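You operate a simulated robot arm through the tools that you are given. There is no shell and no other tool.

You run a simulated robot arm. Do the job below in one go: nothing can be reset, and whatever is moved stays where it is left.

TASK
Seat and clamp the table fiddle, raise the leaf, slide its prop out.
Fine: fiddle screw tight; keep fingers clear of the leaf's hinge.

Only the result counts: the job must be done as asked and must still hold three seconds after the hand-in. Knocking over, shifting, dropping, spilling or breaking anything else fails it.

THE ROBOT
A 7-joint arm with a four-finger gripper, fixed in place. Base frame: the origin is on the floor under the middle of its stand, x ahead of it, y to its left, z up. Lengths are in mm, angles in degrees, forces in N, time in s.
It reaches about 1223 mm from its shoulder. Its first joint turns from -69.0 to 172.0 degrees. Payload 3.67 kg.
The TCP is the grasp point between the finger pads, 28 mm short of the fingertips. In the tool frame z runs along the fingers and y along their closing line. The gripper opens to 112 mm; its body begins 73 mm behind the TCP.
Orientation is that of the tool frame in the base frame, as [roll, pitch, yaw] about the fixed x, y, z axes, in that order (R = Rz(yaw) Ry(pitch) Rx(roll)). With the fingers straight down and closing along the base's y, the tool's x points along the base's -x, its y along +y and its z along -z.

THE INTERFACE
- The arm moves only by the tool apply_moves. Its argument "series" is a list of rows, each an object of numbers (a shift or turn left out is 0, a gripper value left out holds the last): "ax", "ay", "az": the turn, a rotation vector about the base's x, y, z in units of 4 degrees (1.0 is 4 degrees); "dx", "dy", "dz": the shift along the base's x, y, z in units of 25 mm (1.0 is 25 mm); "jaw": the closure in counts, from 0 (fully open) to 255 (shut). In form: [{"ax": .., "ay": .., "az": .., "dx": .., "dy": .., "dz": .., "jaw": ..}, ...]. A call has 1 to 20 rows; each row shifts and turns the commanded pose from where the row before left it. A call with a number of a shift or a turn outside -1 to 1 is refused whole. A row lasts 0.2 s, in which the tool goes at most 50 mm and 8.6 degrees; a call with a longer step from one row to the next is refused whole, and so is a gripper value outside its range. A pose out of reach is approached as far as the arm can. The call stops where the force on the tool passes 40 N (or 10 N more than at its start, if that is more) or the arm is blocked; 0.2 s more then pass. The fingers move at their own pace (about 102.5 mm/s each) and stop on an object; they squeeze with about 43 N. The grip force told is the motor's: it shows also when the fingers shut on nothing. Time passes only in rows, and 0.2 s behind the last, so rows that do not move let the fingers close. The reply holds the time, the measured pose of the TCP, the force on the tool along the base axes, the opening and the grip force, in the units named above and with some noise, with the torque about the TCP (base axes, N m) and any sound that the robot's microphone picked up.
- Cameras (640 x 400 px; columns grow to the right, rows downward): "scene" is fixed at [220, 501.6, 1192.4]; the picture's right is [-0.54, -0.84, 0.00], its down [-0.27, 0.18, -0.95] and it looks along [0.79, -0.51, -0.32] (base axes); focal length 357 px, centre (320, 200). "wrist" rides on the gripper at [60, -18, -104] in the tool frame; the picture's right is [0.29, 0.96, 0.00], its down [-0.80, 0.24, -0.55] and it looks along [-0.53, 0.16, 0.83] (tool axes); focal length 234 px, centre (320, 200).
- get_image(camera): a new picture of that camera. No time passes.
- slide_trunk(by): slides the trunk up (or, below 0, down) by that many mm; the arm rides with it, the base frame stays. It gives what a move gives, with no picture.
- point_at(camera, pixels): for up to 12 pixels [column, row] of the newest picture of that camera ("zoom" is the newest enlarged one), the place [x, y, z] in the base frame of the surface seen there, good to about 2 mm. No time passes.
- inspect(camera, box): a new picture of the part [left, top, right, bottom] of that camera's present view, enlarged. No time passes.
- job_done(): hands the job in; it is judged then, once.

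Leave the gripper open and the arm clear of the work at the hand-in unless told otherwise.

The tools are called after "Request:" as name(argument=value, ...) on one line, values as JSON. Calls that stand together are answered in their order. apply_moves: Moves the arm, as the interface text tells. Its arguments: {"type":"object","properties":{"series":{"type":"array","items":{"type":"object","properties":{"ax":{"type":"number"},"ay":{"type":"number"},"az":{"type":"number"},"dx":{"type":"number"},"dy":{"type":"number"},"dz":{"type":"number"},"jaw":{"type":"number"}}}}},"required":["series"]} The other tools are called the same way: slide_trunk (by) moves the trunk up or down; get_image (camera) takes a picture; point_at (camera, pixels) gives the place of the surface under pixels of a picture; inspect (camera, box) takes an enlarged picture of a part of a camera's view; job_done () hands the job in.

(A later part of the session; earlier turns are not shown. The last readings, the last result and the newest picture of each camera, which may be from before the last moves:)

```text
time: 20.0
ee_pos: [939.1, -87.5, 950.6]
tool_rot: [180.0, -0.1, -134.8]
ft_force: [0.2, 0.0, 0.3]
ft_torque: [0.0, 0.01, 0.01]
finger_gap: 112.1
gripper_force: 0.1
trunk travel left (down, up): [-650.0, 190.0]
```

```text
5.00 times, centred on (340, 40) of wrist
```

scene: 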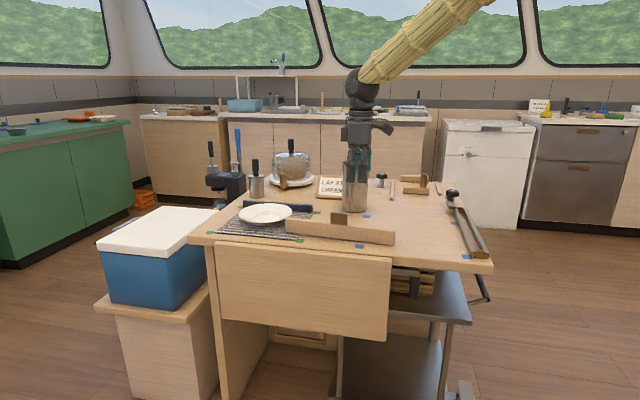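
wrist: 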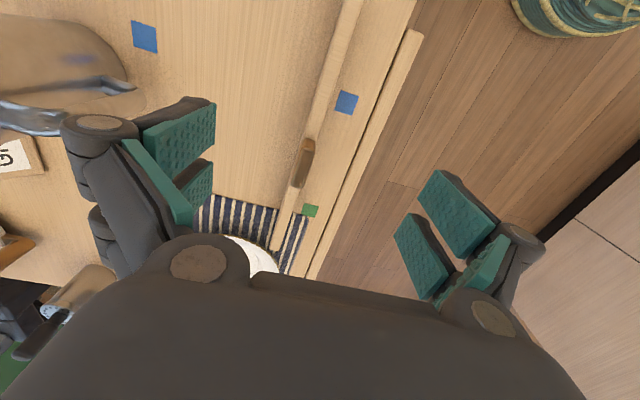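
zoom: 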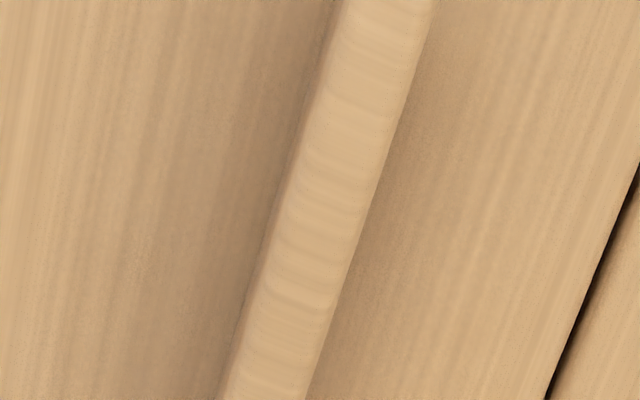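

Measuring edge points: first on the near part (current zoom), then on the far end and the block.

Request:
point_at(camera="zoom", pixels=[[282, 200], [290, 200], [358, 200], [364, 200], [330, 20], [340, 20], [418, 20], [425, 20], [320, 200], [380, 20], [230, 380], [300, 380]])

Request:
inspect(camera="wrist", box=[250, 190, 350, 260])

Request:
point_at(camera="zoom", pixels=[[233, 40], [240, 40], [300, 40], [308, 40], [160, 300], [168, 300], [208, 305], [214, 305], [180, 335], [180, 345], [130, 350], [250, 100]])

Request:
inspect(camera="wrist", box=[250, 120, 370, 200])

Request:
point_at(camera="zoom", pixels=[[290, 150], [335, 160], [235, 325], [280, 330], [288, 240], [245, 250], [315, 250], [312, 130], [305, 60], [300, 20], [370, 20], [213, 390]])

```text
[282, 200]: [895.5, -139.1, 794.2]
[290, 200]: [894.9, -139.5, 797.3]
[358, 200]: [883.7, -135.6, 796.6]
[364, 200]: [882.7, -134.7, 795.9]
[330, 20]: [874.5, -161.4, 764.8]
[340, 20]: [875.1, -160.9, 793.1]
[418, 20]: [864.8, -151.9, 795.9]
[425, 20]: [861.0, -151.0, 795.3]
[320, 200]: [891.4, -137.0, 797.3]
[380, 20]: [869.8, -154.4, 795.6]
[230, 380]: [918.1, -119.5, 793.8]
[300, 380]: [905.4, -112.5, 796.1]
```

```text
5.71 times, centred on (300, 225) of wrist
```

zoom: 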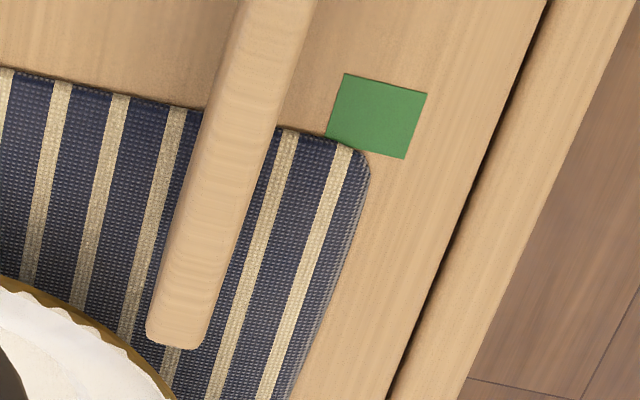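

```text
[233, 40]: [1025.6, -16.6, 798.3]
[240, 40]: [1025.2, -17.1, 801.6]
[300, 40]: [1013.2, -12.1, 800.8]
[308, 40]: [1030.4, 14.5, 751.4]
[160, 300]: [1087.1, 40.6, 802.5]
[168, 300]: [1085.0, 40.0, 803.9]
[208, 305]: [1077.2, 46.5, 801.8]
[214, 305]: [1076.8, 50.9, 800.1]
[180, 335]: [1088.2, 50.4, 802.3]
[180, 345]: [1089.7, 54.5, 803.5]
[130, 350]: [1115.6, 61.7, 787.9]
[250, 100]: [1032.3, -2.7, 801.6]
```

```text
5.00 times, centred on (310, 160) of wrist
```

zoom: 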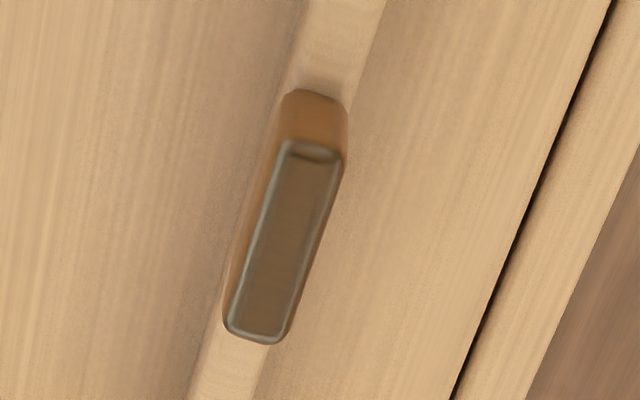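

```text
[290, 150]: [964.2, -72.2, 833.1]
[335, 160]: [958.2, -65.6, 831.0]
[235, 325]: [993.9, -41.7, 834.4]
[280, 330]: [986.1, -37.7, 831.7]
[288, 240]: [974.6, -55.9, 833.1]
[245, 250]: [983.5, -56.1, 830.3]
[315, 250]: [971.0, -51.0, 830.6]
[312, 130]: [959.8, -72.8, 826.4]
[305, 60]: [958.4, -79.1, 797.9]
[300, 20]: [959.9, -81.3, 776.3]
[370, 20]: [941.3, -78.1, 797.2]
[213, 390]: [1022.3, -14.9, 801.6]
```

The fiddle is turned about -1.7° from the table line and tilts about 1.3°, because its left end rests on the mat. The block's centre is at about (976, -54). Before going down I'll check clearance to the jug and its handle at the upper left of the wrist view.

Request:
point_at(camera="wrist", pixels=[[60, 50], [110, 60], [125, 85], [95, 85], [60, 20], [20, 100], [120, 45], [130, 75], [100, 40], [80, 95], [310, 210], [288, 240]])

Request:
point_at(camera="scene", pixels=[[354, 175], [354, 195], [345, 190], [365, 190], [350, 205], [354, 182], [289, 215], [265, 215], [292, 213], [265, 222], [285, 180], [330, 185]])

```text
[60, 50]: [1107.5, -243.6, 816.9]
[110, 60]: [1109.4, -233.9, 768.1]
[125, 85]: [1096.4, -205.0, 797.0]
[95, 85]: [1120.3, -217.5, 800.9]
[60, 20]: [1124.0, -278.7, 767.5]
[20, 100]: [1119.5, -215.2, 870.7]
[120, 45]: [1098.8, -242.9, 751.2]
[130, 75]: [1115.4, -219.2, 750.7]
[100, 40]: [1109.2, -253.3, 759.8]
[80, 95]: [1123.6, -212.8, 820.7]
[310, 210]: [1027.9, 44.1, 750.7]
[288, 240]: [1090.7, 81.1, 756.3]
```

```text
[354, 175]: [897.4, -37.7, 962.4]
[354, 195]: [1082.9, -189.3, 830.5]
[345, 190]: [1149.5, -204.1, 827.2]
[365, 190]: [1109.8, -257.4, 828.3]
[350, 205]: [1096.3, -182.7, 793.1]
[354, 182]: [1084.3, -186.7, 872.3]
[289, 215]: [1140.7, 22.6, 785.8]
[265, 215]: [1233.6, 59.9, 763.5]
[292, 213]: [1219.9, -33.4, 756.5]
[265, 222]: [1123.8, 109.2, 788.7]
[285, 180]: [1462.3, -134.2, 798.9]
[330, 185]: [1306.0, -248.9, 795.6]
```

The handle's nearest point is at v≈900, well away from the hand's planned path (v≤820). I'll half-close the fingers to about 60 mm, move over the block, match yaw and tilt, and come down to just above the block for a check.

Request:
apply_moves(series=[{"dx": 0.5, "dy": 0.44, "jaw": 118}, {"dx": 0.5, "dy": 0.44, "az": -0.425}, {"dx": 0.496, "dy": 0.444, "ax": 0.237, "ay": -0.237}, {"dz": -0.846}, {"dz": -0.846}, {"dz": -0.846}, {"dz": -0.846}, {}])

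Request:
get_image(camera="wrist")

Request:
inspect(camera="scene", box=[260, 120, 420, 260])

```text
time: 21.8
ee_pos: [976.6, -55.3, 866.8]
tool_rot: [180.0, 1.3, -136.6]
ft_force: [-0.4, -0.3, 0.0]
ft_torque: [-0.01, 0.0, 0.02]
finger_gap: 60.1
gripper_force: 0.1
trunk travel left (down, up): [-650.0, 190.0]
```

```text
taken
```

wrist: 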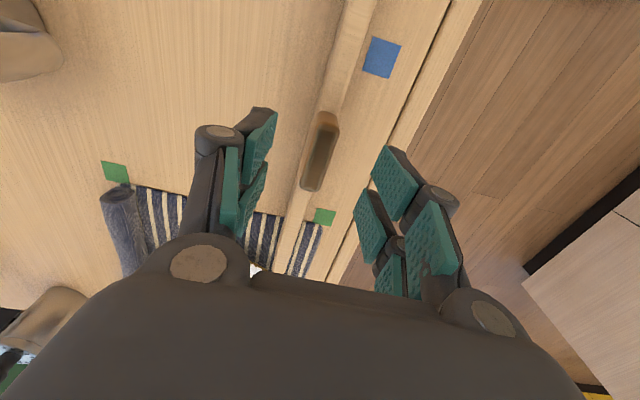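

```text
2.86 times, centred on (340, 190) of scene
```

zoom: 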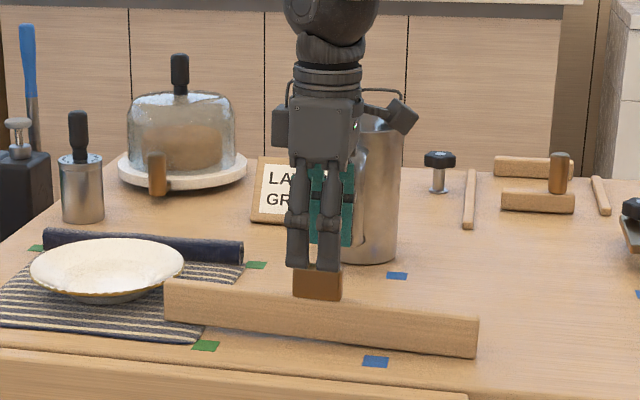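

The hand is centred over the block. Now I'll go down so the fingertips straddle the board (TCP z≈812, tips ≈784) and close.

Request:
apply_moves(series=[{"dz": -0.73}, {"dz": -0.73}, {"dz": -0.73}, {"jaw": 160}, {"jaw": 200}, {"jaw": 255}, {}, {}, {}])

Request:
get_image(camera="wrist")

Request:
inspect(camera="scene", box=[260, 120, 420, 260])

```text
time: 23.8
ee_pos: [974.9, -56.2, 813.7]
tool_rot: [179.9, 1.3, -136.8]
ft_force: [0.8, -0.3, 0.4]
ft_torque: [0.11, -0.12, -0.11]
finger_gap: 15.6
gripper_force: 42.5
trunk travel left (down, up): [-650.0, 190.0]
```

```text
taken
```

wrist: 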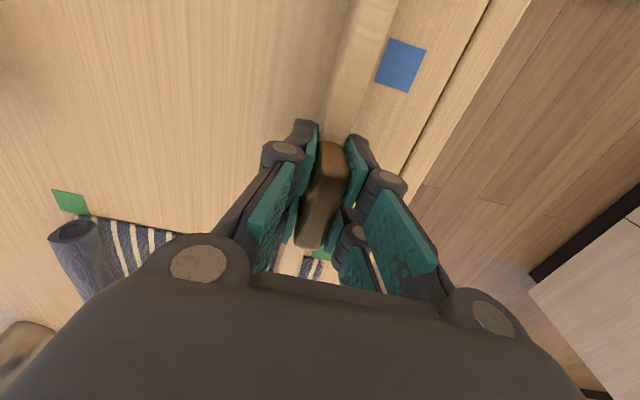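

```text
2.86 times, centred on (340, 190) of scene
```

zoom: 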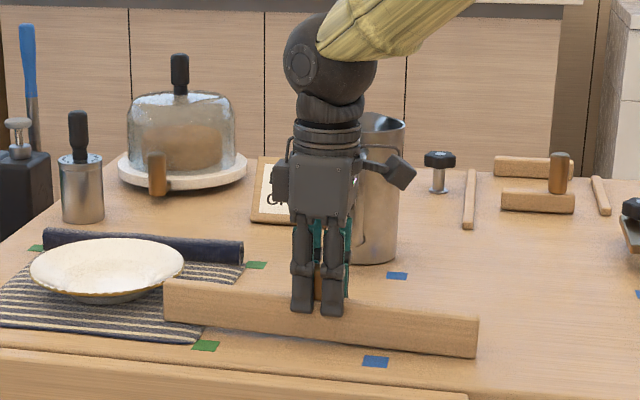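

The grip holds at 15.6 mm and 42 N. I'll lift straight up, slowly at first to stay clear of the mat and plate.

Request:
apply_moves(series=[{"dz": 0.3}, {"dz": 0.3}, {"dz": 0.6}, {"dz": 0.8}, {"dz": 0.8}, {"dz": 0.8}])

Request:
get_image(camera="wrist")

Request:
inspect(camera="scene", box=[220, 100, 420, 260])

```text
time: 25.2
ee_pos: [975.6, -56.1, 903.8]
tool_rot: [179.9, 1.2, -136.7]
ft_force: [-0.9, 0.5, -2.8]
ft_torque: [-0.02, 0.0, 0.02]
finger_gap: 15.8
gripper_force: 42.3
trunk travel left (down, up): [-650.0, 190.0]
```

```text
taken
```

wrist: 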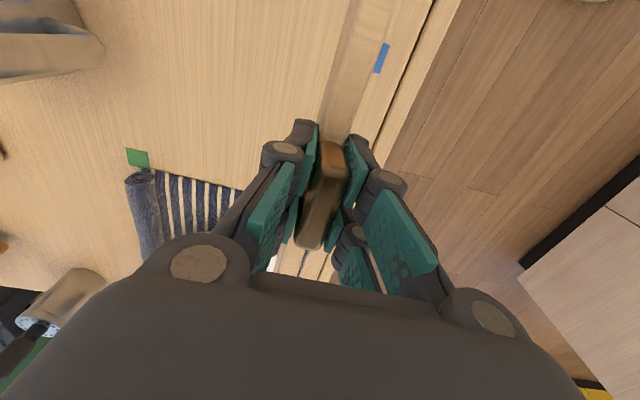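

```text
2.50 times, centred on (320, 180) of scene
```

zoom: 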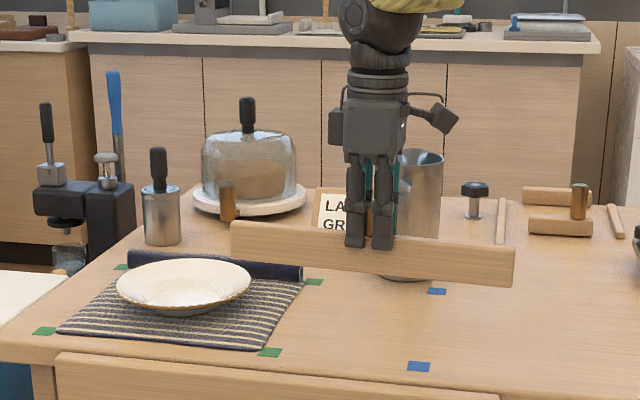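

The fiddle is lifted cleanly, and the mat and plate are undisturbed. I'll raise it further until its bottom is above the 896 mm jug and level the tilt. Then I'll turn -88.3° while carrying it over the channel.

Request:
apply_moves(series=[{"dz": 0.82, "ax": -0.06, "ay": 0.06}, {"dz": 0.82, "ax": -0.06, "ay": 0.06}, {"dz": 0.82, "ax": -0.06, "ay": 0.06}, {"dz": 0.82, "ax": -0.057, "ay": 0.057}, {"dx": -0.287, "dy": -0.587, "az": -0.92}, {"dx": -0.287, "dy": -0.587, "az": -0.92}, {"dx": -0.287, "dy": -0.587, "az": -0.92}, {"dx": -0.287, "dy": -0.587, "az": -0.92}, {"dx": -0.287, "dy": -0.587, "az": -0.92}, {"dx": -0.287, "dy": -0.587, "az": -0.92}, {"dx": -0.287, "dy": -0.587, "az": -0.92}, {"dx": -0.287, "dy": -0.587, "az": -0.92}, {"dx": -0.287, "dy": -0.587, "az": -0.92}, {"dx": -0.287, "dy": -0.587, "az": -0.92}, {"dx": -0.287, "dy": -0.587, "az": -0.92}, {"dx": -0.287, "dy": -0.587, "az": -0.92}])

Request:
apply_moves(series=[{"dx": -0.287, "dy": -0.587, "az": -0.92}, {"dx": -0.287, "dy": -0.587, "az": -0.92}, {"dx": -0.287, "dy": -0.587, "az": -0.92}, {"dx": -0.287, "dy": -0.587, "az": -0.92}, {"dx": -0.287, "dy": -0.587, "az": -0.92}, {"dx": -0.287, "dy": -0.587, "az": -0.92}, {"dx": -0.287, "dy": -0.587, "az": -0.92}, {"dx": -0.287, "dy": -0.587, "az": -0.92}, {"dx": -0.287, "dy": -0.587, "az": -0.92}, {"dx": -0.287, "dy": -0.587, "az": -0.92}, {"dx": -0.287, "dy": -0.587, "az": -0.92}, {"dx": -0.287, "dy": -0.587, "az": -0.92}, {}])

Request:
get_image(camera="wrist")

Request:
get_image(camera="scene")

```text
time: 28.6
ee_pos: [890.1, -231.8, 983.9]
tool_rot: [-180.0, 0.0, 179.1]
ft_force: [-0.7, 0.6, 0.3]
ft_torque: [0.01, -0.05, -0.02]
finger_gap: 0.0
gripper_force: 35.8
trunk travel left (down, up): [-650.0, 190.0]
```

```text
time: 31.4
ee_pos: [803.0, -408.8, 984.2]
tool_rot: [180.0, -0.2, 135.0]
ft_force: [-0.5, 0.1, 0.7]
ft_torque: [0.02, 0.03, -0.01]
finger_gap: 0.1
gripper_force: 35.5
trunk travel left (down, up): [-650.0, 190.0]
```

```text
taken
```

wrist: 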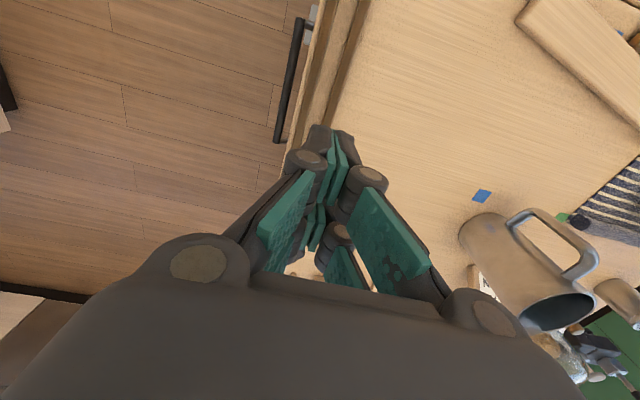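

```text
taken
```

scene: 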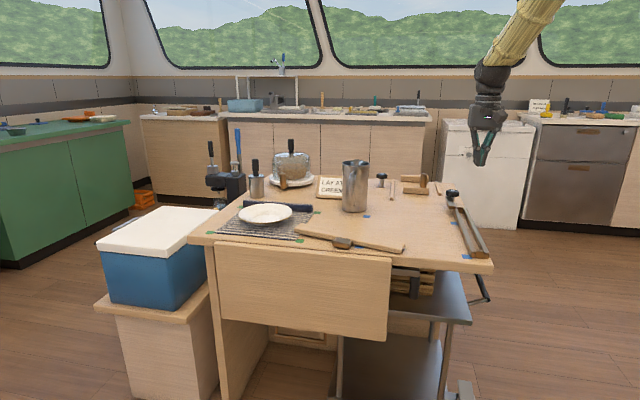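

The fiddle slipped out during the carry: the gap reads 0 and it now lies flat near the table's near edge. I'll check exactly how it lies and whether anything else was touched.

Request:
inspect(camera="scene", box=[220, 180, 420, 280])

Request:
inspect(camera="scene", box=[200, 150, 400, 250])

Request:
inspect(camera="wrist", box=[450, 0, 640, 120])

```text
3.20 times, centred on (320, 230) of scene
```

zoom: 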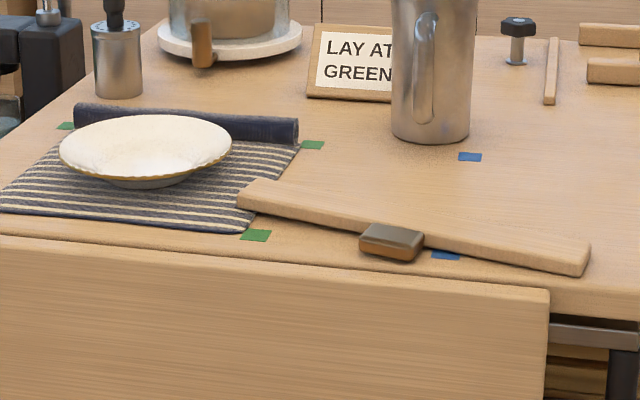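

```text
3.20 times, centred on (300, 200) of scene
```

zoom: 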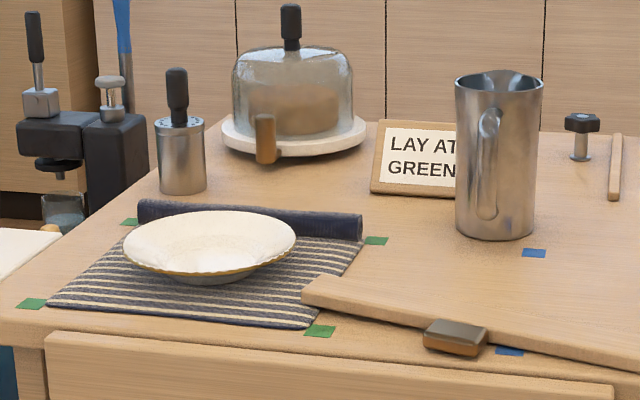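

```text
3.33 times, centred on (545, 60) of wrist
```

zoom: 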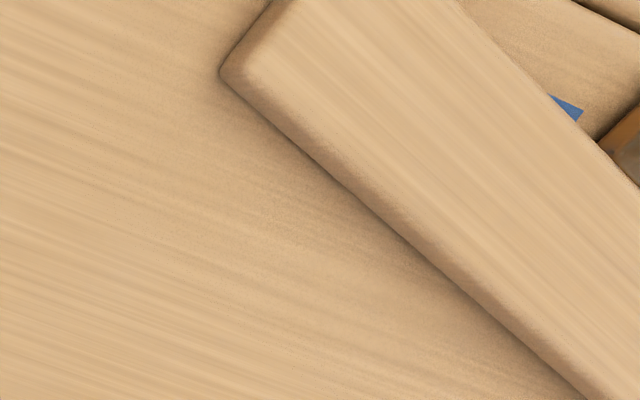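

The fiddle lies flat with its block pointing toward the near edge. Everything else (plate, mat, jug, sign) looks untouched. I'll measure precisely where the board and block are now.

Request:
inspect(camera="scene", box=[280, 210, 420, 270])

Request:
point_at(camera="zoom", pixels=[[85, 70], [75, 100], [100, 80], [300, 180], [395, 185], [380, 235], [285, 215], [330, 195], [565, 185], [555, 250], [450, 190], [340, 130]])

Request:
point_at(camera="wrist", pixels=[[518, 22], [533, 3], [560, 30], [600, 60], [580, 80], [620, 110], [635, 135], [635, 40], [632, 50], [610, 35], [560, 5], [545, 40]])

```text
4.57 times, centred on (350, 240) of scene
```

zoom: 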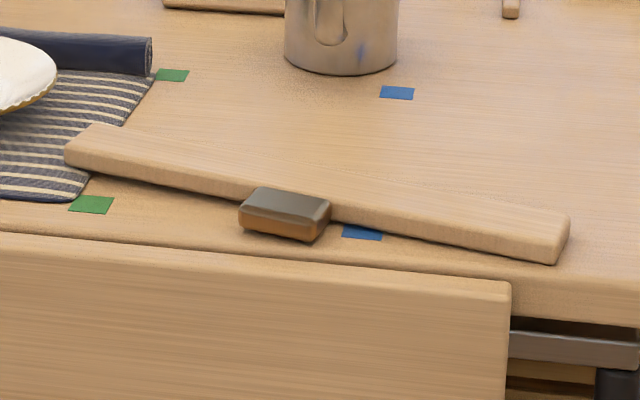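

```text
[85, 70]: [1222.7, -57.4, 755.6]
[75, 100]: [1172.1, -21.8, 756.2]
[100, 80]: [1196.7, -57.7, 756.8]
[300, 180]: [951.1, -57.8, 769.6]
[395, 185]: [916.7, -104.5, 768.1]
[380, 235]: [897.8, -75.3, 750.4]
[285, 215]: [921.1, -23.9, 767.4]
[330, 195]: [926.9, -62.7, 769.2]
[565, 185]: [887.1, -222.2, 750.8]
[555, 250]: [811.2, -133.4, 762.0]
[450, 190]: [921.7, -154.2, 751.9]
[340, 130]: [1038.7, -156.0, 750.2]
```

```text
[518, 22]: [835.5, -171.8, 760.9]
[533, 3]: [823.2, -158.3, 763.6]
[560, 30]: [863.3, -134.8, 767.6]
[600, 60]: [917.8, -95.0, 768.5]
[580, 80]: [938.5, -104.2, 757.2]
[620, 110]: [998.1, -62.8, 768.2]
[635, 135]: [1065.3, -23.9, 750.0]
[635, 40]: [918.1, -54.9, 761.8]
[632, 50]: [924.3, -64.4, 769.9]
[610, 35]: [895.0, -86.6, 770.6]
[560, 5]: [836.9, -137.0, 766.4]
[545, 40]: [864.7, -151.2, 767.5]
```

Querying the actual corner points on the board and block in that zoom.

Request:
point_at(camera="zoom", pixels=[[98, 128], [70, 150], [110, 145], [563, 215], [545, 240], [500, 220], [262, 190], [325, 203], [312, 220], [245, 207], [250, 185], [340, 205]])

Request:
point_at(camera="zoom", pixels=[[200, 148], [170, 168], [300, 165], [400, 185], [370, 212], [450, 195], [430, 222], [500, 202], [480, 232], [320, 238], [245, 225], [120, 130]])

```text
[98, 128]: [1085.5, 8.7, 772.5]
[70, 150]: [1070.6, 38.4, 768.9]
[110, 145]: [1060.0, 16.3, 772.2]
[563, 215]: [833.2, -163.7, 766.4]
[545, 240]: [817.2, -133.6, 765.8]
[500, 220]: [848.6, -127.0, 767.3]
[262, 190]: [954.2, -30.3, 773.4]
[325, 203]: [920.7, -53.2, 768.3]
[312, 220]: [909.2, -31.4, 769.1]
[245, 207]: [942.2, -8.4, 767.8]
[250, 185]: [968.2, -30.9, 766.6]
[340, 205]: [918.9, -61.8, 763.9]
```

```text
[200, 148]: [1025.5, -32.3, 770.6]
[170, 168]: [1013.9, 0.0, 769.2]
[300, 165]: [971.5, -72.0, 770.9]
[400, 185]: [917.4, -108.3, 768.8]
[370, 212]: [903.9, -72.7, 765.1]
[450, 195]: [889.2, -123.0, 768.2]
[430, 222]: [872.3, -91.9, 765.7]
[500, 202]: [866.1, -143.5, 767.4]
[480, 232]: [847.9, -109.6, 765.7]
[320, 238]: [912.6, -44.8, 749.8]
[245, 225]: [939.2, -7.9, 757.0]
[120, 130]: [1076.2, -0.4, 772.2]
```

The fiddle is flat at about 10.7° to the edge, with its board centre near (951, -63), the block tip 7–13 mm from the near edge, and its left end on the mat. My plan is:

1. Grip the board across its width, left of the block and away from the hinge.
2. Lift it only a little, set it down flat in the clear middle of the table, and then stand it upright from there.

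First I'll bring the hand over the board, turned to match.

Request:
apply_moves(series=[{"dx": 0.396, "dy": 0.76, "az": 0.991, "jaw": 118}, {"dx": 0.396, "dy": 0.76, "az": 0.991}, {"dx": 0.396, "dy": 0.76, "az": 0.991}, {"dx": 0.396, "dy": 0.76, "az": 0.991}, {"dx": 0.396, "dy": 0.76, "az": 0.991}, {"dx": 0.396, "dy": 0.76, "az": 0.991}, {"dx": 0.396, "dy": 0.76, "az": 0.991}, {"dx": 0.396, "dy": 0.76, "az": 0.991}, {"dx": 0.396, "dy": 0.76, "az": 0.991}, {"dx": 0.396, "dy": 0.76, "az": 0.991}, {"dx": 0.396, "dy": 0.76, "az": 0.991}, {"dx": 0.396, "dy": 0.76, "az": 0.991}, {"dx": 0.396, "dy": 0.76, "az": 0.991}, {"dx": 0.396, "dy": 0.76, "az": 0.991}, {"dx": 0.396, "dy": 0.76, "az": 0.991}, {"dx": 0.396, "dy": 0.76, "az": 0.991}, {"dx": 0.396, "dy": 0.76, "az": 0.991}, {"dx": 0.396, "dy": 0.76, "az": 0.991}, {"dx": 0.396, "dy": 0.76, "az": 0.991}, {"dx": 0.396, "dy": 0.76, "az": 0.991}])

Request:
apply_moves(series=[{"dz": -0.9}, {"dz": -0.9}, {"dz": -0.9}, {}])

Request:
get_image(camera="wrist")

Request:
inspect(camera="scene", box=[240, 140, 420, 270])

```text
time: 35.6
ee_pos: [1001.9, -27.6, 984.3]
tool_rot: [-180.0, -0.1, -145.7]
ft_force: [-0.5, -0.2, 0.3]
ft_torque: [0.0, 0.04, -0.02]
finger_gap: 60.2
gripper_force: 0.1
trunk travel left (down, up): [-650.0, 190.0]
```

```text
time: 36.6
ee_pos: [1000.2, -28.6, 917.2]
tool_rot: [179.9, 0.0, -145.8]
ft_force: [-0.2, 0.1, -0.5]
ft_torque: [0.0, -0.02, 0.0]
finger_gap: 60.1
gripper_force: 0.0
trunk travel left (down, up): [-650.0, 190.0]
```

```text
taken
```

wrist: 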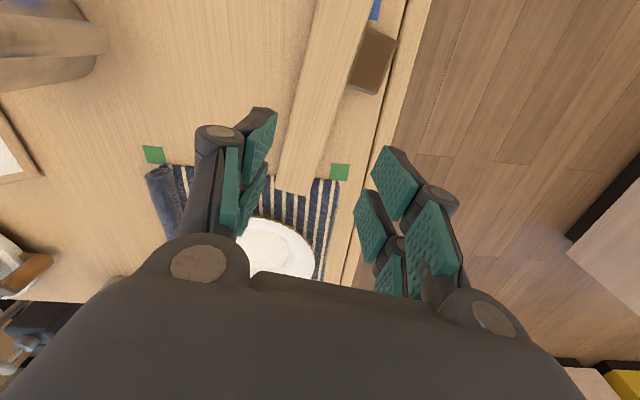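

```text
3.08 times, centred on (330, 205) of scene
```

zoom: 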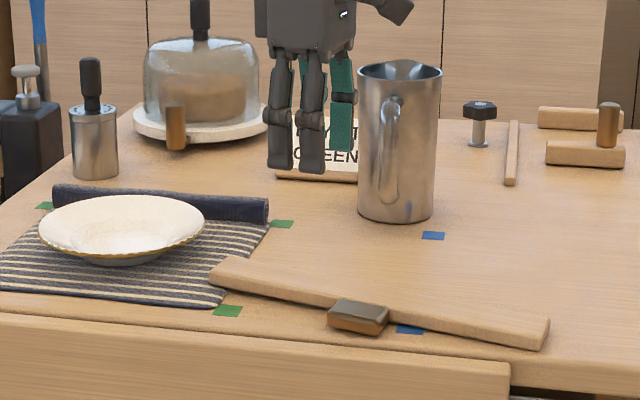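

Refining the board's position from this closer view before going down.

Request:
point_at(camera="wrist", pixels=[[300, 110], [340, 110], [290, 150], [328, 150], [305, 60], [350, 60], [278, 182], [310, 190], [355, 80], [375, 90], [365, 30], [320, 120]])

Request:
inspect(camera="wrist", box=[250, 60, 410, 200])

```text
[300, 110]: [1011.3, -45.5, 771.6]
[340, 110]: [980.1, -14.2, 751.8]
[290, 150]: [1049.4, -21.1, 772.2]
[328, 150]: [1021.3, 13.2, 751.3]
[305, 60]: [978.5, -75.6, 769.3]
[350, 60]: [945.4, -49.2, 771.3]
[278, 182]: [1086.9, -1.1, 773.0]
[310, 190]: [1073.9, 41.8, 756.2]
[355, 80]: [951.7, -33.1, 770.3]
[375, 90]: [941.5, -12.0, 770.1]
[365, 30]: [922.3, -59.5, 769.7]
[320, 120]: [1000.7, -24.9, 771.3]
```

```text
2.86 times, centred on (330, 130) of wrist
```

zoom: 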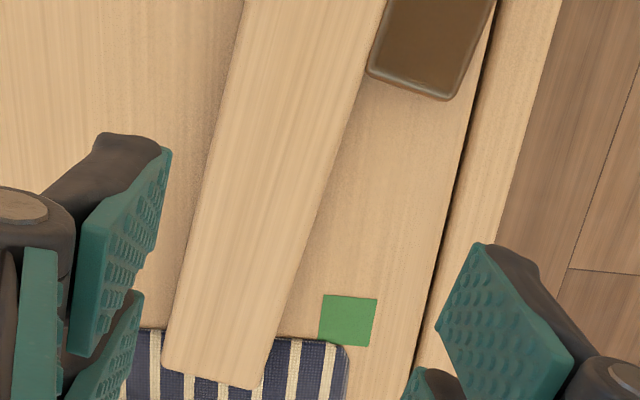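

Request:
point_at(camera="zoom", pixels=[[222, 120], [228, 120], [336, 130], [330, 130], [196, 230], [202, 230], [302, 240], [296, 240], [172, 360], [258, 385], [215, 360], [260, 180]])

Request:
point_at(camera="zoom", pixels=[[245, 20], [375, 20], [368, 70], [380, 75], [445, 95], [470, 20], [410, 40], [470, 200], [442, 260], [480, 150], [455, 150], [500, 250]])

```text
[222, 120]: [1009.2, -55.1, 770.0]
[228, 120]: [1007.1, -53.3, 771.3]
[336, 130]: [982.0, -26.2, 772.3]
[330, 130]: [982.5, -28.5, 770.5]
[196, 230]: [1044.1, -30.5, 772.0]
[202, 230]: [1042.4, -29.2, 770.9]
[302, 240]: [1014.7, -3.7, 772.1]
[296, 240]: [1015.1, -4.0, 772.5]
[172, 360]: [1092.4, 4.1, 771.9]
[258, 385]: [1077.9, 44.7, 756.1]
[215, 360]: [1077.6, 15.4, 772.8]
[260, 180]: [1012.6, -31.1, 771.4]
```

```text
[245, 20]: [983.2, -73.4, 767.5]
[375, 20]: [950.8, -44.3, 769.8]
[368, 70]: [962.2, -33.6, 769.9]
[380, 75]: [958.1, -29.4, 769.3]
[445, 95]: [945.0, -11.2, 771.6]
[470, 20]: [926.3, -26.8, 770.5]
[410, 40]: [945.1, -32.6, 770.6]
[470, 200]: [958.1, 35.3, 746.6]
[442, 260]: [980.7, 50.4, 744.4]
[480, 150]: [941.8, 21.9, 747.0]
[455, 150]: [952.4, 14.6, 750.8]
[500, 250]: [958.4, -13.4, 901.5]
```

The board's centreline here is about 6 mm further in than the hand, so I'll correct by (+3.7, -5.4). Then I'll go down beside the board to tip height ≈754 and close gently in steps.

Request:
apply_moves(series=[{"dx": 0.148, "dy": -0.216}, {"dz": -0.9}, {"dz": -0.9}, {"dz": -0.9}, {"dz": -0.9}, {"dz": -0.9}, {"dz": -0.45}, {"dz": -0.45}, {}])

Request:
get_image(camera="wrist")

Request:
inspect(camera="scene", box=[260, 170, 400, 260])

```text
time: 38.6
ee_pos: [1004.0, -34.4, 781.9]
tool_rot: [-180.0, 0.0, -145.8]
ft_force: [1.3, -0.3, 0.5]
ft_torque: [0.0, 0.0, -0.02]
finger_gap: 60.4
gripper_force: 0.1
trunk travel left (down, up): [-650.0, 190.0]
```

```text
taken
```

wrist: 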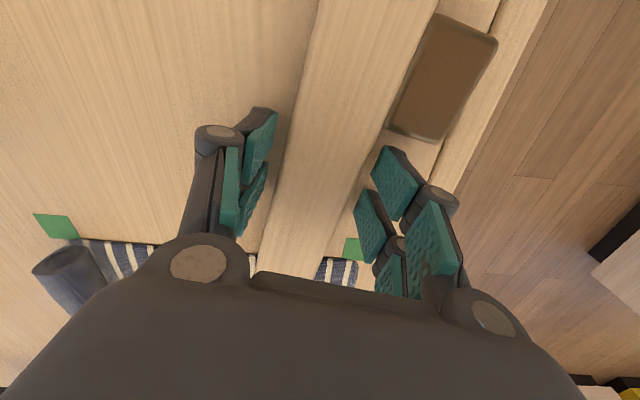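

```text
4.44 times, centred on (330, 215) of scene
```

zoom: 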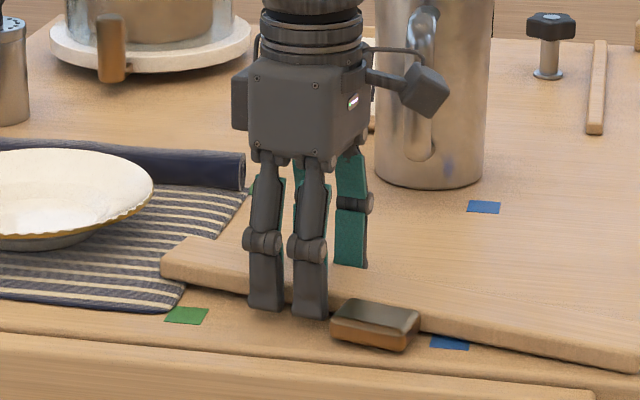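

The fingers straddle the board cleanly, clear of the mat, block and hinge. Closing.

Request:
apply_moves(series=[{"jaw": 140}, {"jaw": 155}, {"jaw": 200}, {"jaw": 255}, {}, {}])

Request:
get_image(camera="wrist")

Request:
inspect(camera="scene", box=[260, 170, 400, 260])

```text
time: 40.0
ee_pos: [1004.8, -33.4, 780.9]
tool_rot: [-179.9, -0.1, -145.7]
ft_force: [-0.7, 0.2, -0.1]
ft_torque: [-0.02, 0.07, -0.13]
finger_gap: 44.3
gripper_force: 42.9
trunk travel left (down, up): [-650.0, 190.0]
```

```text
taken
```

wrist: 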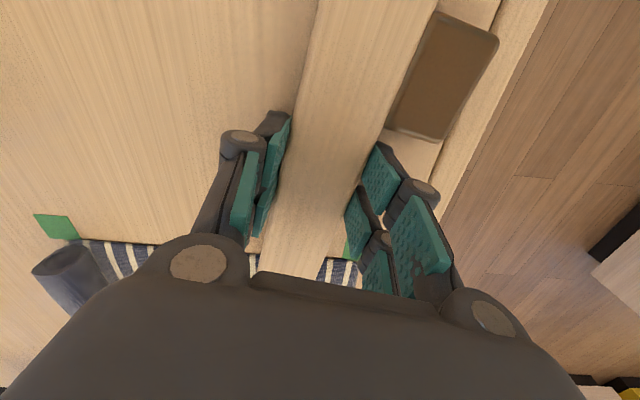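

```text
4.44 times, centred on (330, 215) of scene
```

zoom: 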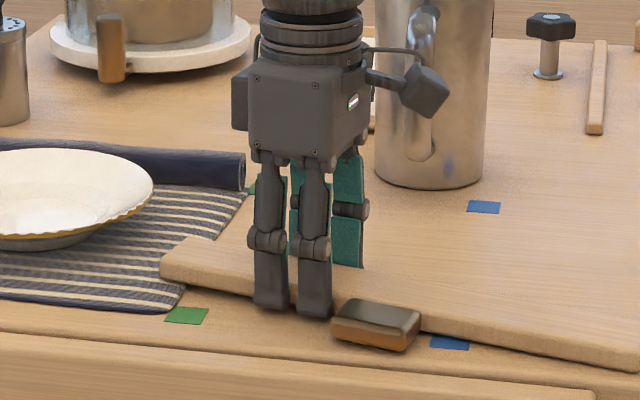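

Gripped at 44.3 mm. I'll lift slowly by about 15 mm and check that it holds.

Request:
apply_moves(series=[{"dz": 0.15}, {"dz": 0.15}, {"dz": 0.15}, {"dz": 0.15}, {}])

Request:
inspect(camera="scene", box=[240, 170, 420, 270])

```text
time: 41.2
ee_pos: [1005.1, -34.5, 796.6]
tool_rot: [179.9, -0.1, -145.8]
ft_force: [-0.1, -0.5, -1.6]
ft_torque: [0.04, -0.11, 0.04]
finger_gap: 44.4
gripper_force: 42.9
trunk travel left (down, up): [-650.0, 190.0]
```

```text
3.56 times, centred on (330, 220) of scene
```

zoom: 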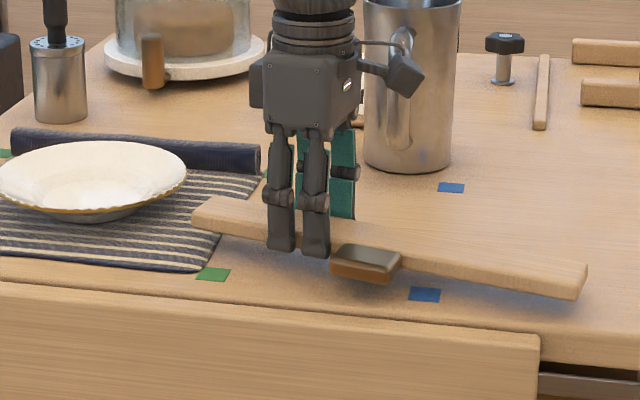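

It holds steady. Now I'll carry it low and slowly to the clear middle of the table, turning +10.7° so it lines up with the table.

Request:
apply_moves(series=[{"dx": -0.08, "dy": -0.2}, {"dx": -0.14, "dy": -0.42, "az": 0.15}, {"dx": -0.15, "dy": -0.453, "az": 0.18}, {"dx": -0.15, "dy": -0.453, "az": 0.18}, {"dx": -0.15, "dy": -0.453, "az": 0.18}, {"dx": -0.15, "dy": -0.453, "az": 0.18}, {"dx": -0.15, "dy": -0.453, "az": 0.18}, {"dx": -0.15, "dy": -0.453, "az": 0.18}, {"dx": -0.15, "dy": -0.453, "az": 0.18}, {"dx": -0.15, "dy": -0.453, "az": 0.18}, {"dx": -0.15, "dy": -0.453, "az": 0.18}, {"dx": -0.15, "dy": -0.453, "az": 0.18}, {"dx": -0.15, "dy": -0.453, "az": 0.18}, {"dx": -0.15, "dy": -0.453, "az": 0.18}, {"dx": -0.15, "dy": -0.453, "az": 0.18}, {"dx": -0.15, "dy": -0.453, "az": 0.18}, {"dx": -0.12, "dy": -0.3}, {}])

Request:
get_image(camera="wrist")

Request:
inspect(camera="scene", box=[240, 150, 480, 280])

```text
time: 45.0
ee_pos: [944.0, -211.5, 799.8]
tool_rot: [-180.0, -0.1, -135.1]
ft_force: [16.0, 29.7, 2.5]
ft_torque: [0.95, -0.17, -0.91]
finger_gap: 44.3
gripper_force: 40.0
trunk travel left (down, up): [-650.0, 190.0]
```

```text
taken
```

wrist: 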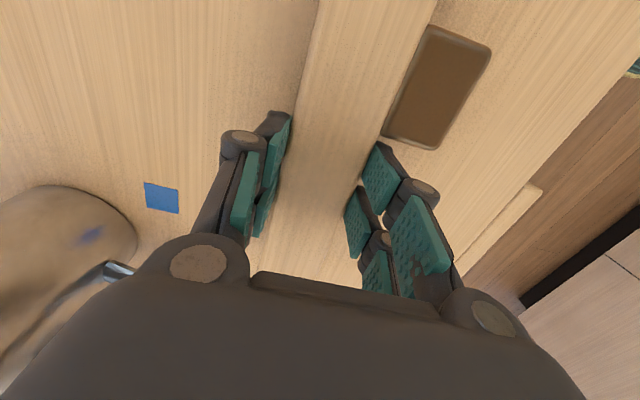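

```text
2.67 times, centred on (360, 215) of scene
```

zoom: 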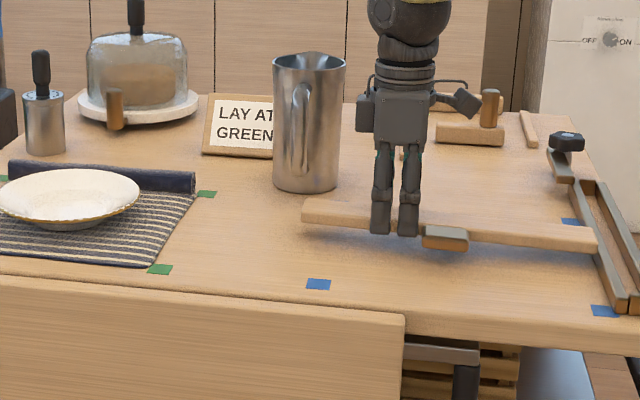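

The force reading (16, 30 N along -u) shows the board's right end has met the channel's inner rail. I'll back off about 15 mm along -u (dx=dy=+10.6) and then check.

Request:
apply_moves(series=[{"dx": 0.14, "dy": 0.14}, {"dx": 0.14, "dy": 0.14}, {"dx": 0.14, "dy": 0.14}, {}])

Request:
inspect(camera="scene", box=[330, 170, 500, 270])

Request:
get_image(camera="wrist")

```text
time: 46.0
ee_pos: [954.1, -205.0, 796.9]
tool_rot: [179.9, -0.1, -135.0]
ft_force: [0.5, -0.8, -1.5]
ft_torque: [0.09, -0.12, 0.03]
finger_gap: 44.5
gripper_force: 43.1
trunk travel left (down, up): [-650.0, 190.0]
```

```text
3.76 times, centred on (415, 220) of scene
```

zoom: 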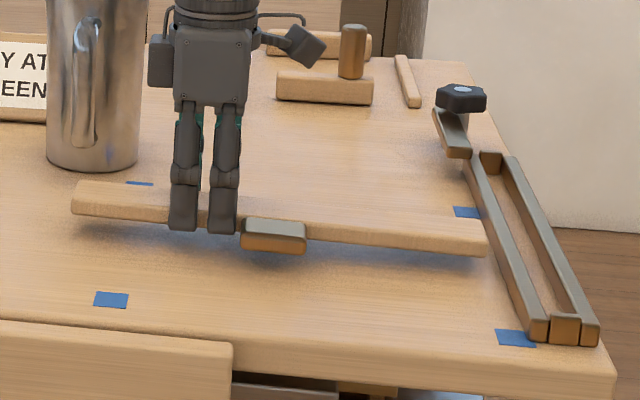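

```text
taken
```

wrist: 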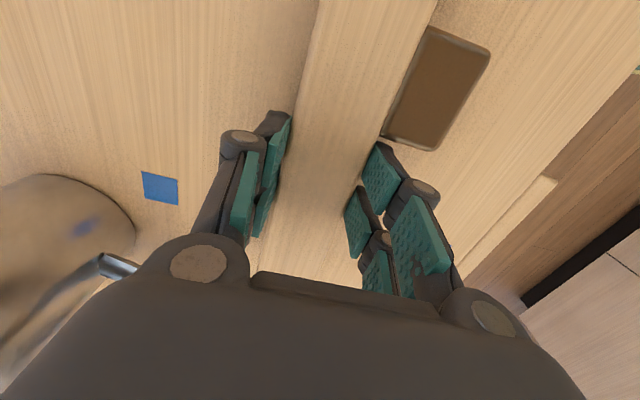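

It's free again and the channel looks unmoved. Lowering the board flat onto the clear table area and releasing.

Request:
apply_moves(series=[{"dz": -0.15}, {"dz": -0.15}, {"dz": -0.15}, {"dz": -0.15}, {}])

Request:
apply_moves(series=[{"jaw": 150}, {"jaw": 118}, {}, {"dz": 0.5}, {"dz": 0.9}, {"dz": 0.9}, {"dz": 0.9}, {"dz": 0.9}, {"dz": 0.9}])

Request:
get_image(camera="wrist")

Request:
get_image(camera="scene")

```text
time: 47.2
ee_pos: [954.0, -203.1, 781.8]
tool_rot: [180.0, -0.2, -135.1]
ft_force: [1.0, 0.4, 4.5]
ft_torque: [-0.82, 1.08, -0.08]
finger_gap: 44.6
gripper_force: 43.5
trunk travel left (down, up): [-650.0, 190.0]
```

```text
time: 49.2
ee_pos: [953.2, -203.8, 907.5]
tool_rot: [180.0, -0.1, -135.2]
ft_force: [-0.2, 0.4, -0.6]
ft_torque: [-0.01, -0.03, -0.03]
finger_gap: 60.2
gripper_force: 0.1
trunk travel left (down, up): [-650.0, 190.0]
```

```text
taken
```

wrist: 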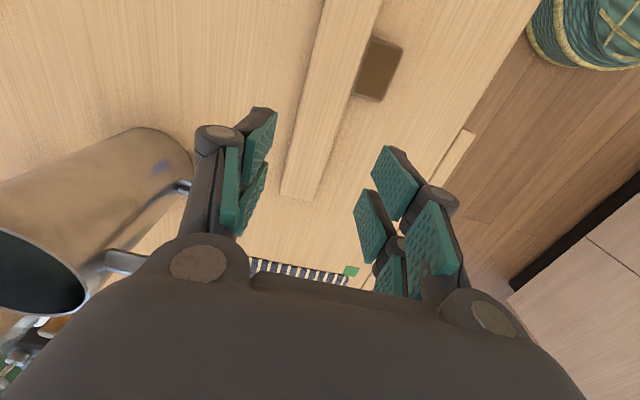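

```text
taken
```

scene: 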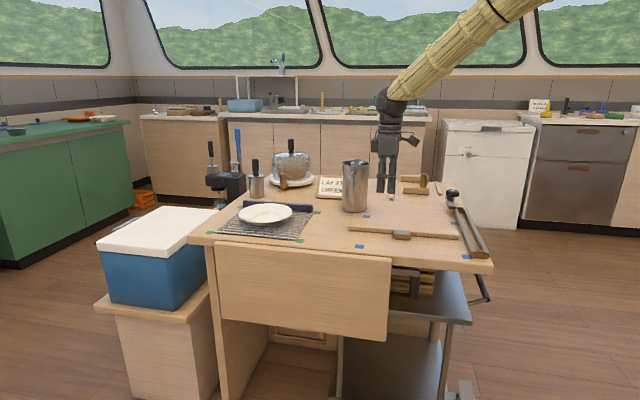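

The fiddle lies in the clear area now. I'll measure its pose accurately from this view.

Request:
inspect(camera="wrist", box=[260, 0, 420, 110])

Request:
point_at(camera="zoom", pixels=[[250, 40], [480, 40], [200, 200], [350, 200], [170, 330], [300, 330], [440, 150], [560, 190], [390, 360], [480, 390], [370, 320], [470, 270]])

Request:
inspect(camera="scene", box=[340, 200, 480, 260])

Request:
point_at(camera="zoom", pixels=[[50, 75], [60, 95], [540, 140], [530, 165], [250, 150], [330, 155], [322, 170], [245, 170], [100, 90], [450, 140], [450, 160], [288, 160]])

```text
3.64 times, centred on (340, 55) of wrist
```

zoom: 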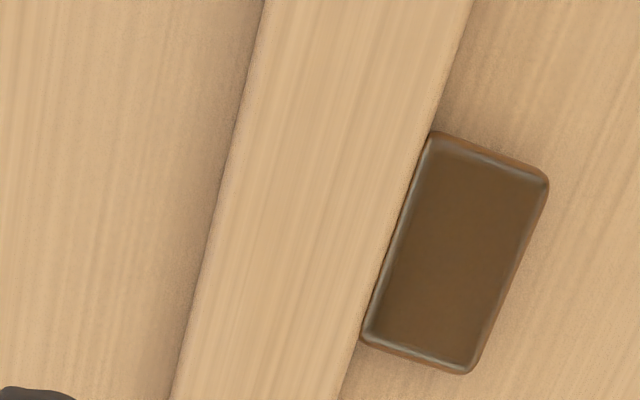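

```text
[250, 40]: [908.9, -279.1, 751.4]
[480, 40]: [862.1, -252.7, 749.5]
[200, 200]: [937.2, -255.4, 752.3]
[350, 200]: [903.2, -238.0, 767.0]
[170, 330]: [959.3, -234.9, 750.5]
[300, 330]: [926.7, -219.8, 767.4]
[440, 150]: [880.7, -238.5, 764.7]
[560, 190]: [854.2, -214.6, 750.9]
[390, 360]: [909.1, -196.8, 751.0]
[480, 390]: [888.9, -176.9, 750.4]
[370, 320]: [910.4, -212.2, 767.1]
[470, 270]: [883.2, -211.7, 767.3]
```

```text
4.57 times, centred on (410, 230) of scene
```

zoom: 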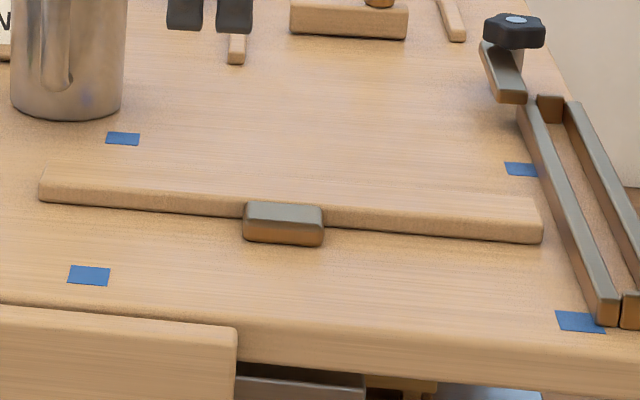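

```text
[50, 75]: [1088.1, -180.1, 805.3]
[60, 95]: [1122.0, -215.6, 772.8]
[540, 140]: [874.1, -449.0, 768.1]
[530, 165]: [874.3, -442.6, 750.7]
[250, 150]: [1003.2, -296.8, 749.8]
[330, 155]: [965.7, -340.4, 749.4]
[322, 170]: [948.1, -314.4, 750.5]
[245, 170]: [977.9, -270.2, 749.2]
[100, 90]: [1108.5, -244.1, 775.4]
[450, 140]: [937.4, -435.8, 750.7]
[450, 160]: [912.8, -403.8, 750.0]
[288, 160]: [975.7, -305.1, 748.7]
```

Request:
point_at(camera="zoom", pixels=[[45, 165], [45, 185], [535, 200], [535, 220], [250, 206], [318, 212], [315, 225], [250, 222], [200, 195], [430, 215], [200, 175], [430, 195]])

Request:
inspect(camera="wrist", box=[330, 20, 420, 110])

Request:
point_at(camera="zoom", pixels=[[310, 80], [420, 130], [445, 150], [430, 200], [375, 320], [350, 335], [340, 325], [250, 295], [380, 120], [300, 310], [330, 200], [400, 240]])

```text
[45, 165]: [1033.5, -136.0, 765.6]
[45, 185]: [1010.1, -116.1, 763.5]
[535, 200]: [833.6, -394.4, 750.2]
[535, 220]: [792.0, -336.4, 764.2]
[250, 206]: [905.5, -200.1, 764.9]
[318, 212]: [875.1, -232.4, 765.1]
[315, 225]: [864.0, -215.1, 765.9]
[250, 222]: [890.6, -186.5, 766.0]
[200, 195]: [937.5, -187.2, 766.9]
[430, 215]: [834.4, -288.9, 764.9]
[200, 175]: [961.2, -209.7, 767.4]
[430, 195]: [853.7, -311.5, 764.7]
```

```text
4.44 times, centred on (375, 65) of wrist
```

zoom: 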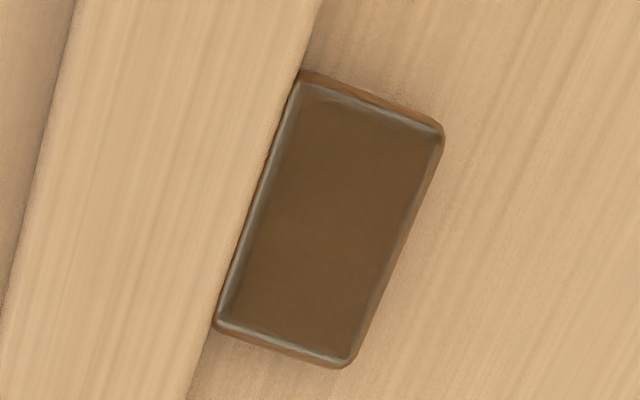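

```text
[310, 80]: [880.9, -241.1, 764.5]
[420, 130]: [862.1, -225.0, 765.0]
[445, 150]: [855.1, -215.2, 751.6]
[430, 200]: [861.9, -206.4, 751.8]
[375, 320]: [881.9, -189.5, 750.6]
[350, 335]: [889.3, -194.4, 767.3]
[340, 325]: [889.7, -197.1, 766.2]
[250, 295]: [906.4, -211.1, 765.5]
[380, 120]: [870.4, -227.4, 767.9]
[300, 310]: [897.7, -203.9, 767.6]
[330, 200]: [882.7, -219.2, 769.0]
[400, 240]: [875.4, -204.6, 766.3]
```

Fiddle pose: block centre u≈-471, block tip v≈763, board front edge v≈794, lying level with its top at z≈766. The plan is to grip the block by its ends with the hand pitched about 30° down from the near side, tip the board upright, and stand it on the table. First I'll back away from the jug and turn the hand -90°.

Request:
apply_moves(series=[{"dx": -0.191, "dy": 0.048, "az": -0.978, "jaw": 105}, {"dx": -0.191, "dy": 0.048, "az": -0.978}, {"dx": -0.191, "dy": 0.048, "az": -0.978}, {"dx": -0.191, "dy": 0.048, "az": -0.978}, {"dx": -0.191, "dy": 0.048, "az": -0.978}, {"dx": -0.191, "dy": 0.048, "az": -0.978}, {"dx": -0.191, "dy": 0.048, "az": -0.978}, {"dx": -0.191, "dy": 0.048, "az": -0.978}, {"dx": -0.191, "dy": 0.048, "az": -0.978}, {"dx": -0.191, "dy": 0.048, "az": -0.978}, {"dx": -0.191, "dy": 0.048, "az": -0.978}, {"dx": -0.191, "dy": 0.048, "az": -0.978}, {"dx": -0.191, "dy": 0.048, "az": -0.978}, {"dx": -0.191, "dy": 0.048, "az": -0.978}, {"dx": -0.191, "dy": 0.048, "az": -0.978}, {"dx": -0.191, "dy": 0.048, "az": -0.978}, {"dx": -0.191, "dy": 0.048, "az": -0.978}, {"dx": -0.191, "dy": 0.048, "az": -0.978}, {"dx": -0.191, "dy": 0.048, "az": -0.978}, {"dx": -0.191, "dy": 0.048, "az": -0.978}])

Request:
apply_moves(series=[{"dx": -0.191, "dy": 0.048, "az": -0.98}, {"dx": -0.191, "dy": 0.048, "az": -0.98}, {"dx": -0.191, "dy": 0.048, "az": -0.98}, {"ax": -0.7, "ay": -0.7}, {"ax": -0.7, "ay": -0.7}, {"ax": -0.7, "ay": -0.7}, {"ax": -0.7, "ay": -0.7}, {"ax": -0.7, "ay": -0.7}, {"ax": -0.7, "ay": -0.7}, {"ax": -0.7, "ay": -0.7}, {"ax": -0.7, "ay": -0.7}, {"ax": -0.7, "ay": -0.7}, {"ax": -0.7, "ay": -0.7}, {}])

Request:
get_image(camera="wrist")

Request:
get_image(camera="scene")

```text
time: 53.4
ee_pos: [856.4, -179.4, 906.6]
tool_rot: [-179.9, -0.1, 146.6]
ft_force: [0.7, 0.1, -0.3]
ft_torque: [-0.01, -0.02, 0.02]
finger_gap: 66.0
gripper_force: 0.0
trunk travel left (down, up): [-650.0, 190.0]
```

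```text
time: 56.4
ee_pos: [835.9, -189.9, 888.7]
tool_rot: [-179.3, 38.1, 134.1]
ft_force: [-1.4, 0.2, 0.1]
ft_torque: [0.02, 0.01, 0.02]
finger_gap: 66.1
gripper_force: 0.0
trunk travel left (down, up): [-650.0, 190.0]
```

```text
taken
```

wrist: 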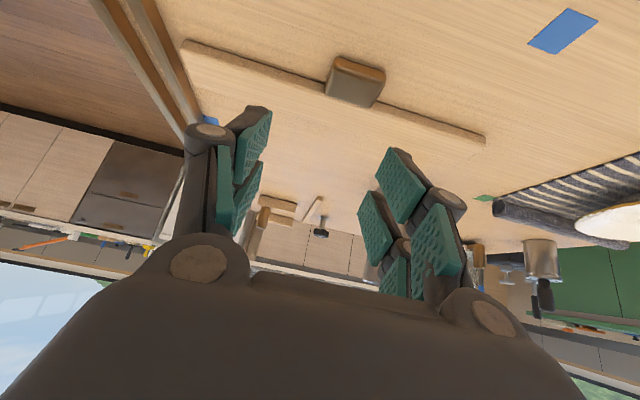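

```text
taken
```

scene: 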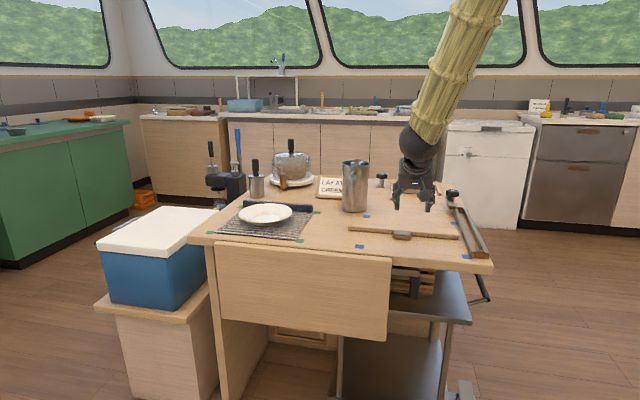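

The hand stopped at 38° instead of 39.6° and drifted, so the wrist limit is near while the shoulder is this high. I'll tilt back a little, raise the hand, then lower the trunk so the forearm comes in flatter. A lower trunk will be needed for the leaf and prop too.

Request:
apply_moves(series=[{"ax": 0.7, "ay": 0.7}, {"ax": 0.7, "ay": 0.7}, {"ax": 0.7, "ay": 0.7, "dz": 0.5}, {"dz": 1}, {"dz": 1}, {"dz": 1}, {"dz": 1}, {"dz": 1}, {"dz": 1}, {"dz": 1}, {"dz": 1}, {}])

```text
time: 59.0
ee_pos: [841.9, -187.5, 1108.8]
tool_rot: [179.7, 26.2, 133.8]
ft_force: [0.5, 0.6, 0.5]
ft_torque: [-0.01, 0.01, -0.02]
finger_gap: 65.9
gripper_force: 0.0
trunk travel left (down, up): [-650.0, 190.0]
```

Now sliding the trunk down 220 mm, which brings the hand from z≈1109 to about 889.

Request:
slide_trunk(by=-220)

Request:
get_image(camera="scene")

```text
time: 61.3
ee_pos: [841.9, -185.8, 899.5]
tool_rot: [179.0, 26.4, 133.5]
ft_force: [0.7, -0.6, 0.0]
ft_torque: [0.02, 0.02, 0.02]
finger_gap: 65.4
gripper_force: 0.2
trunk travel left (down, up): [-430.0, 410.0]
```

```text
taken
```

scene: 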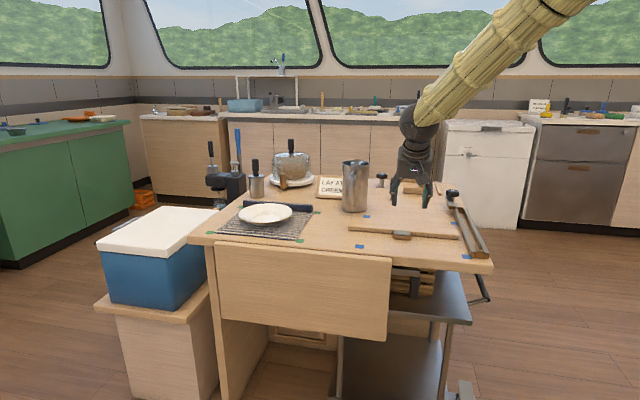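

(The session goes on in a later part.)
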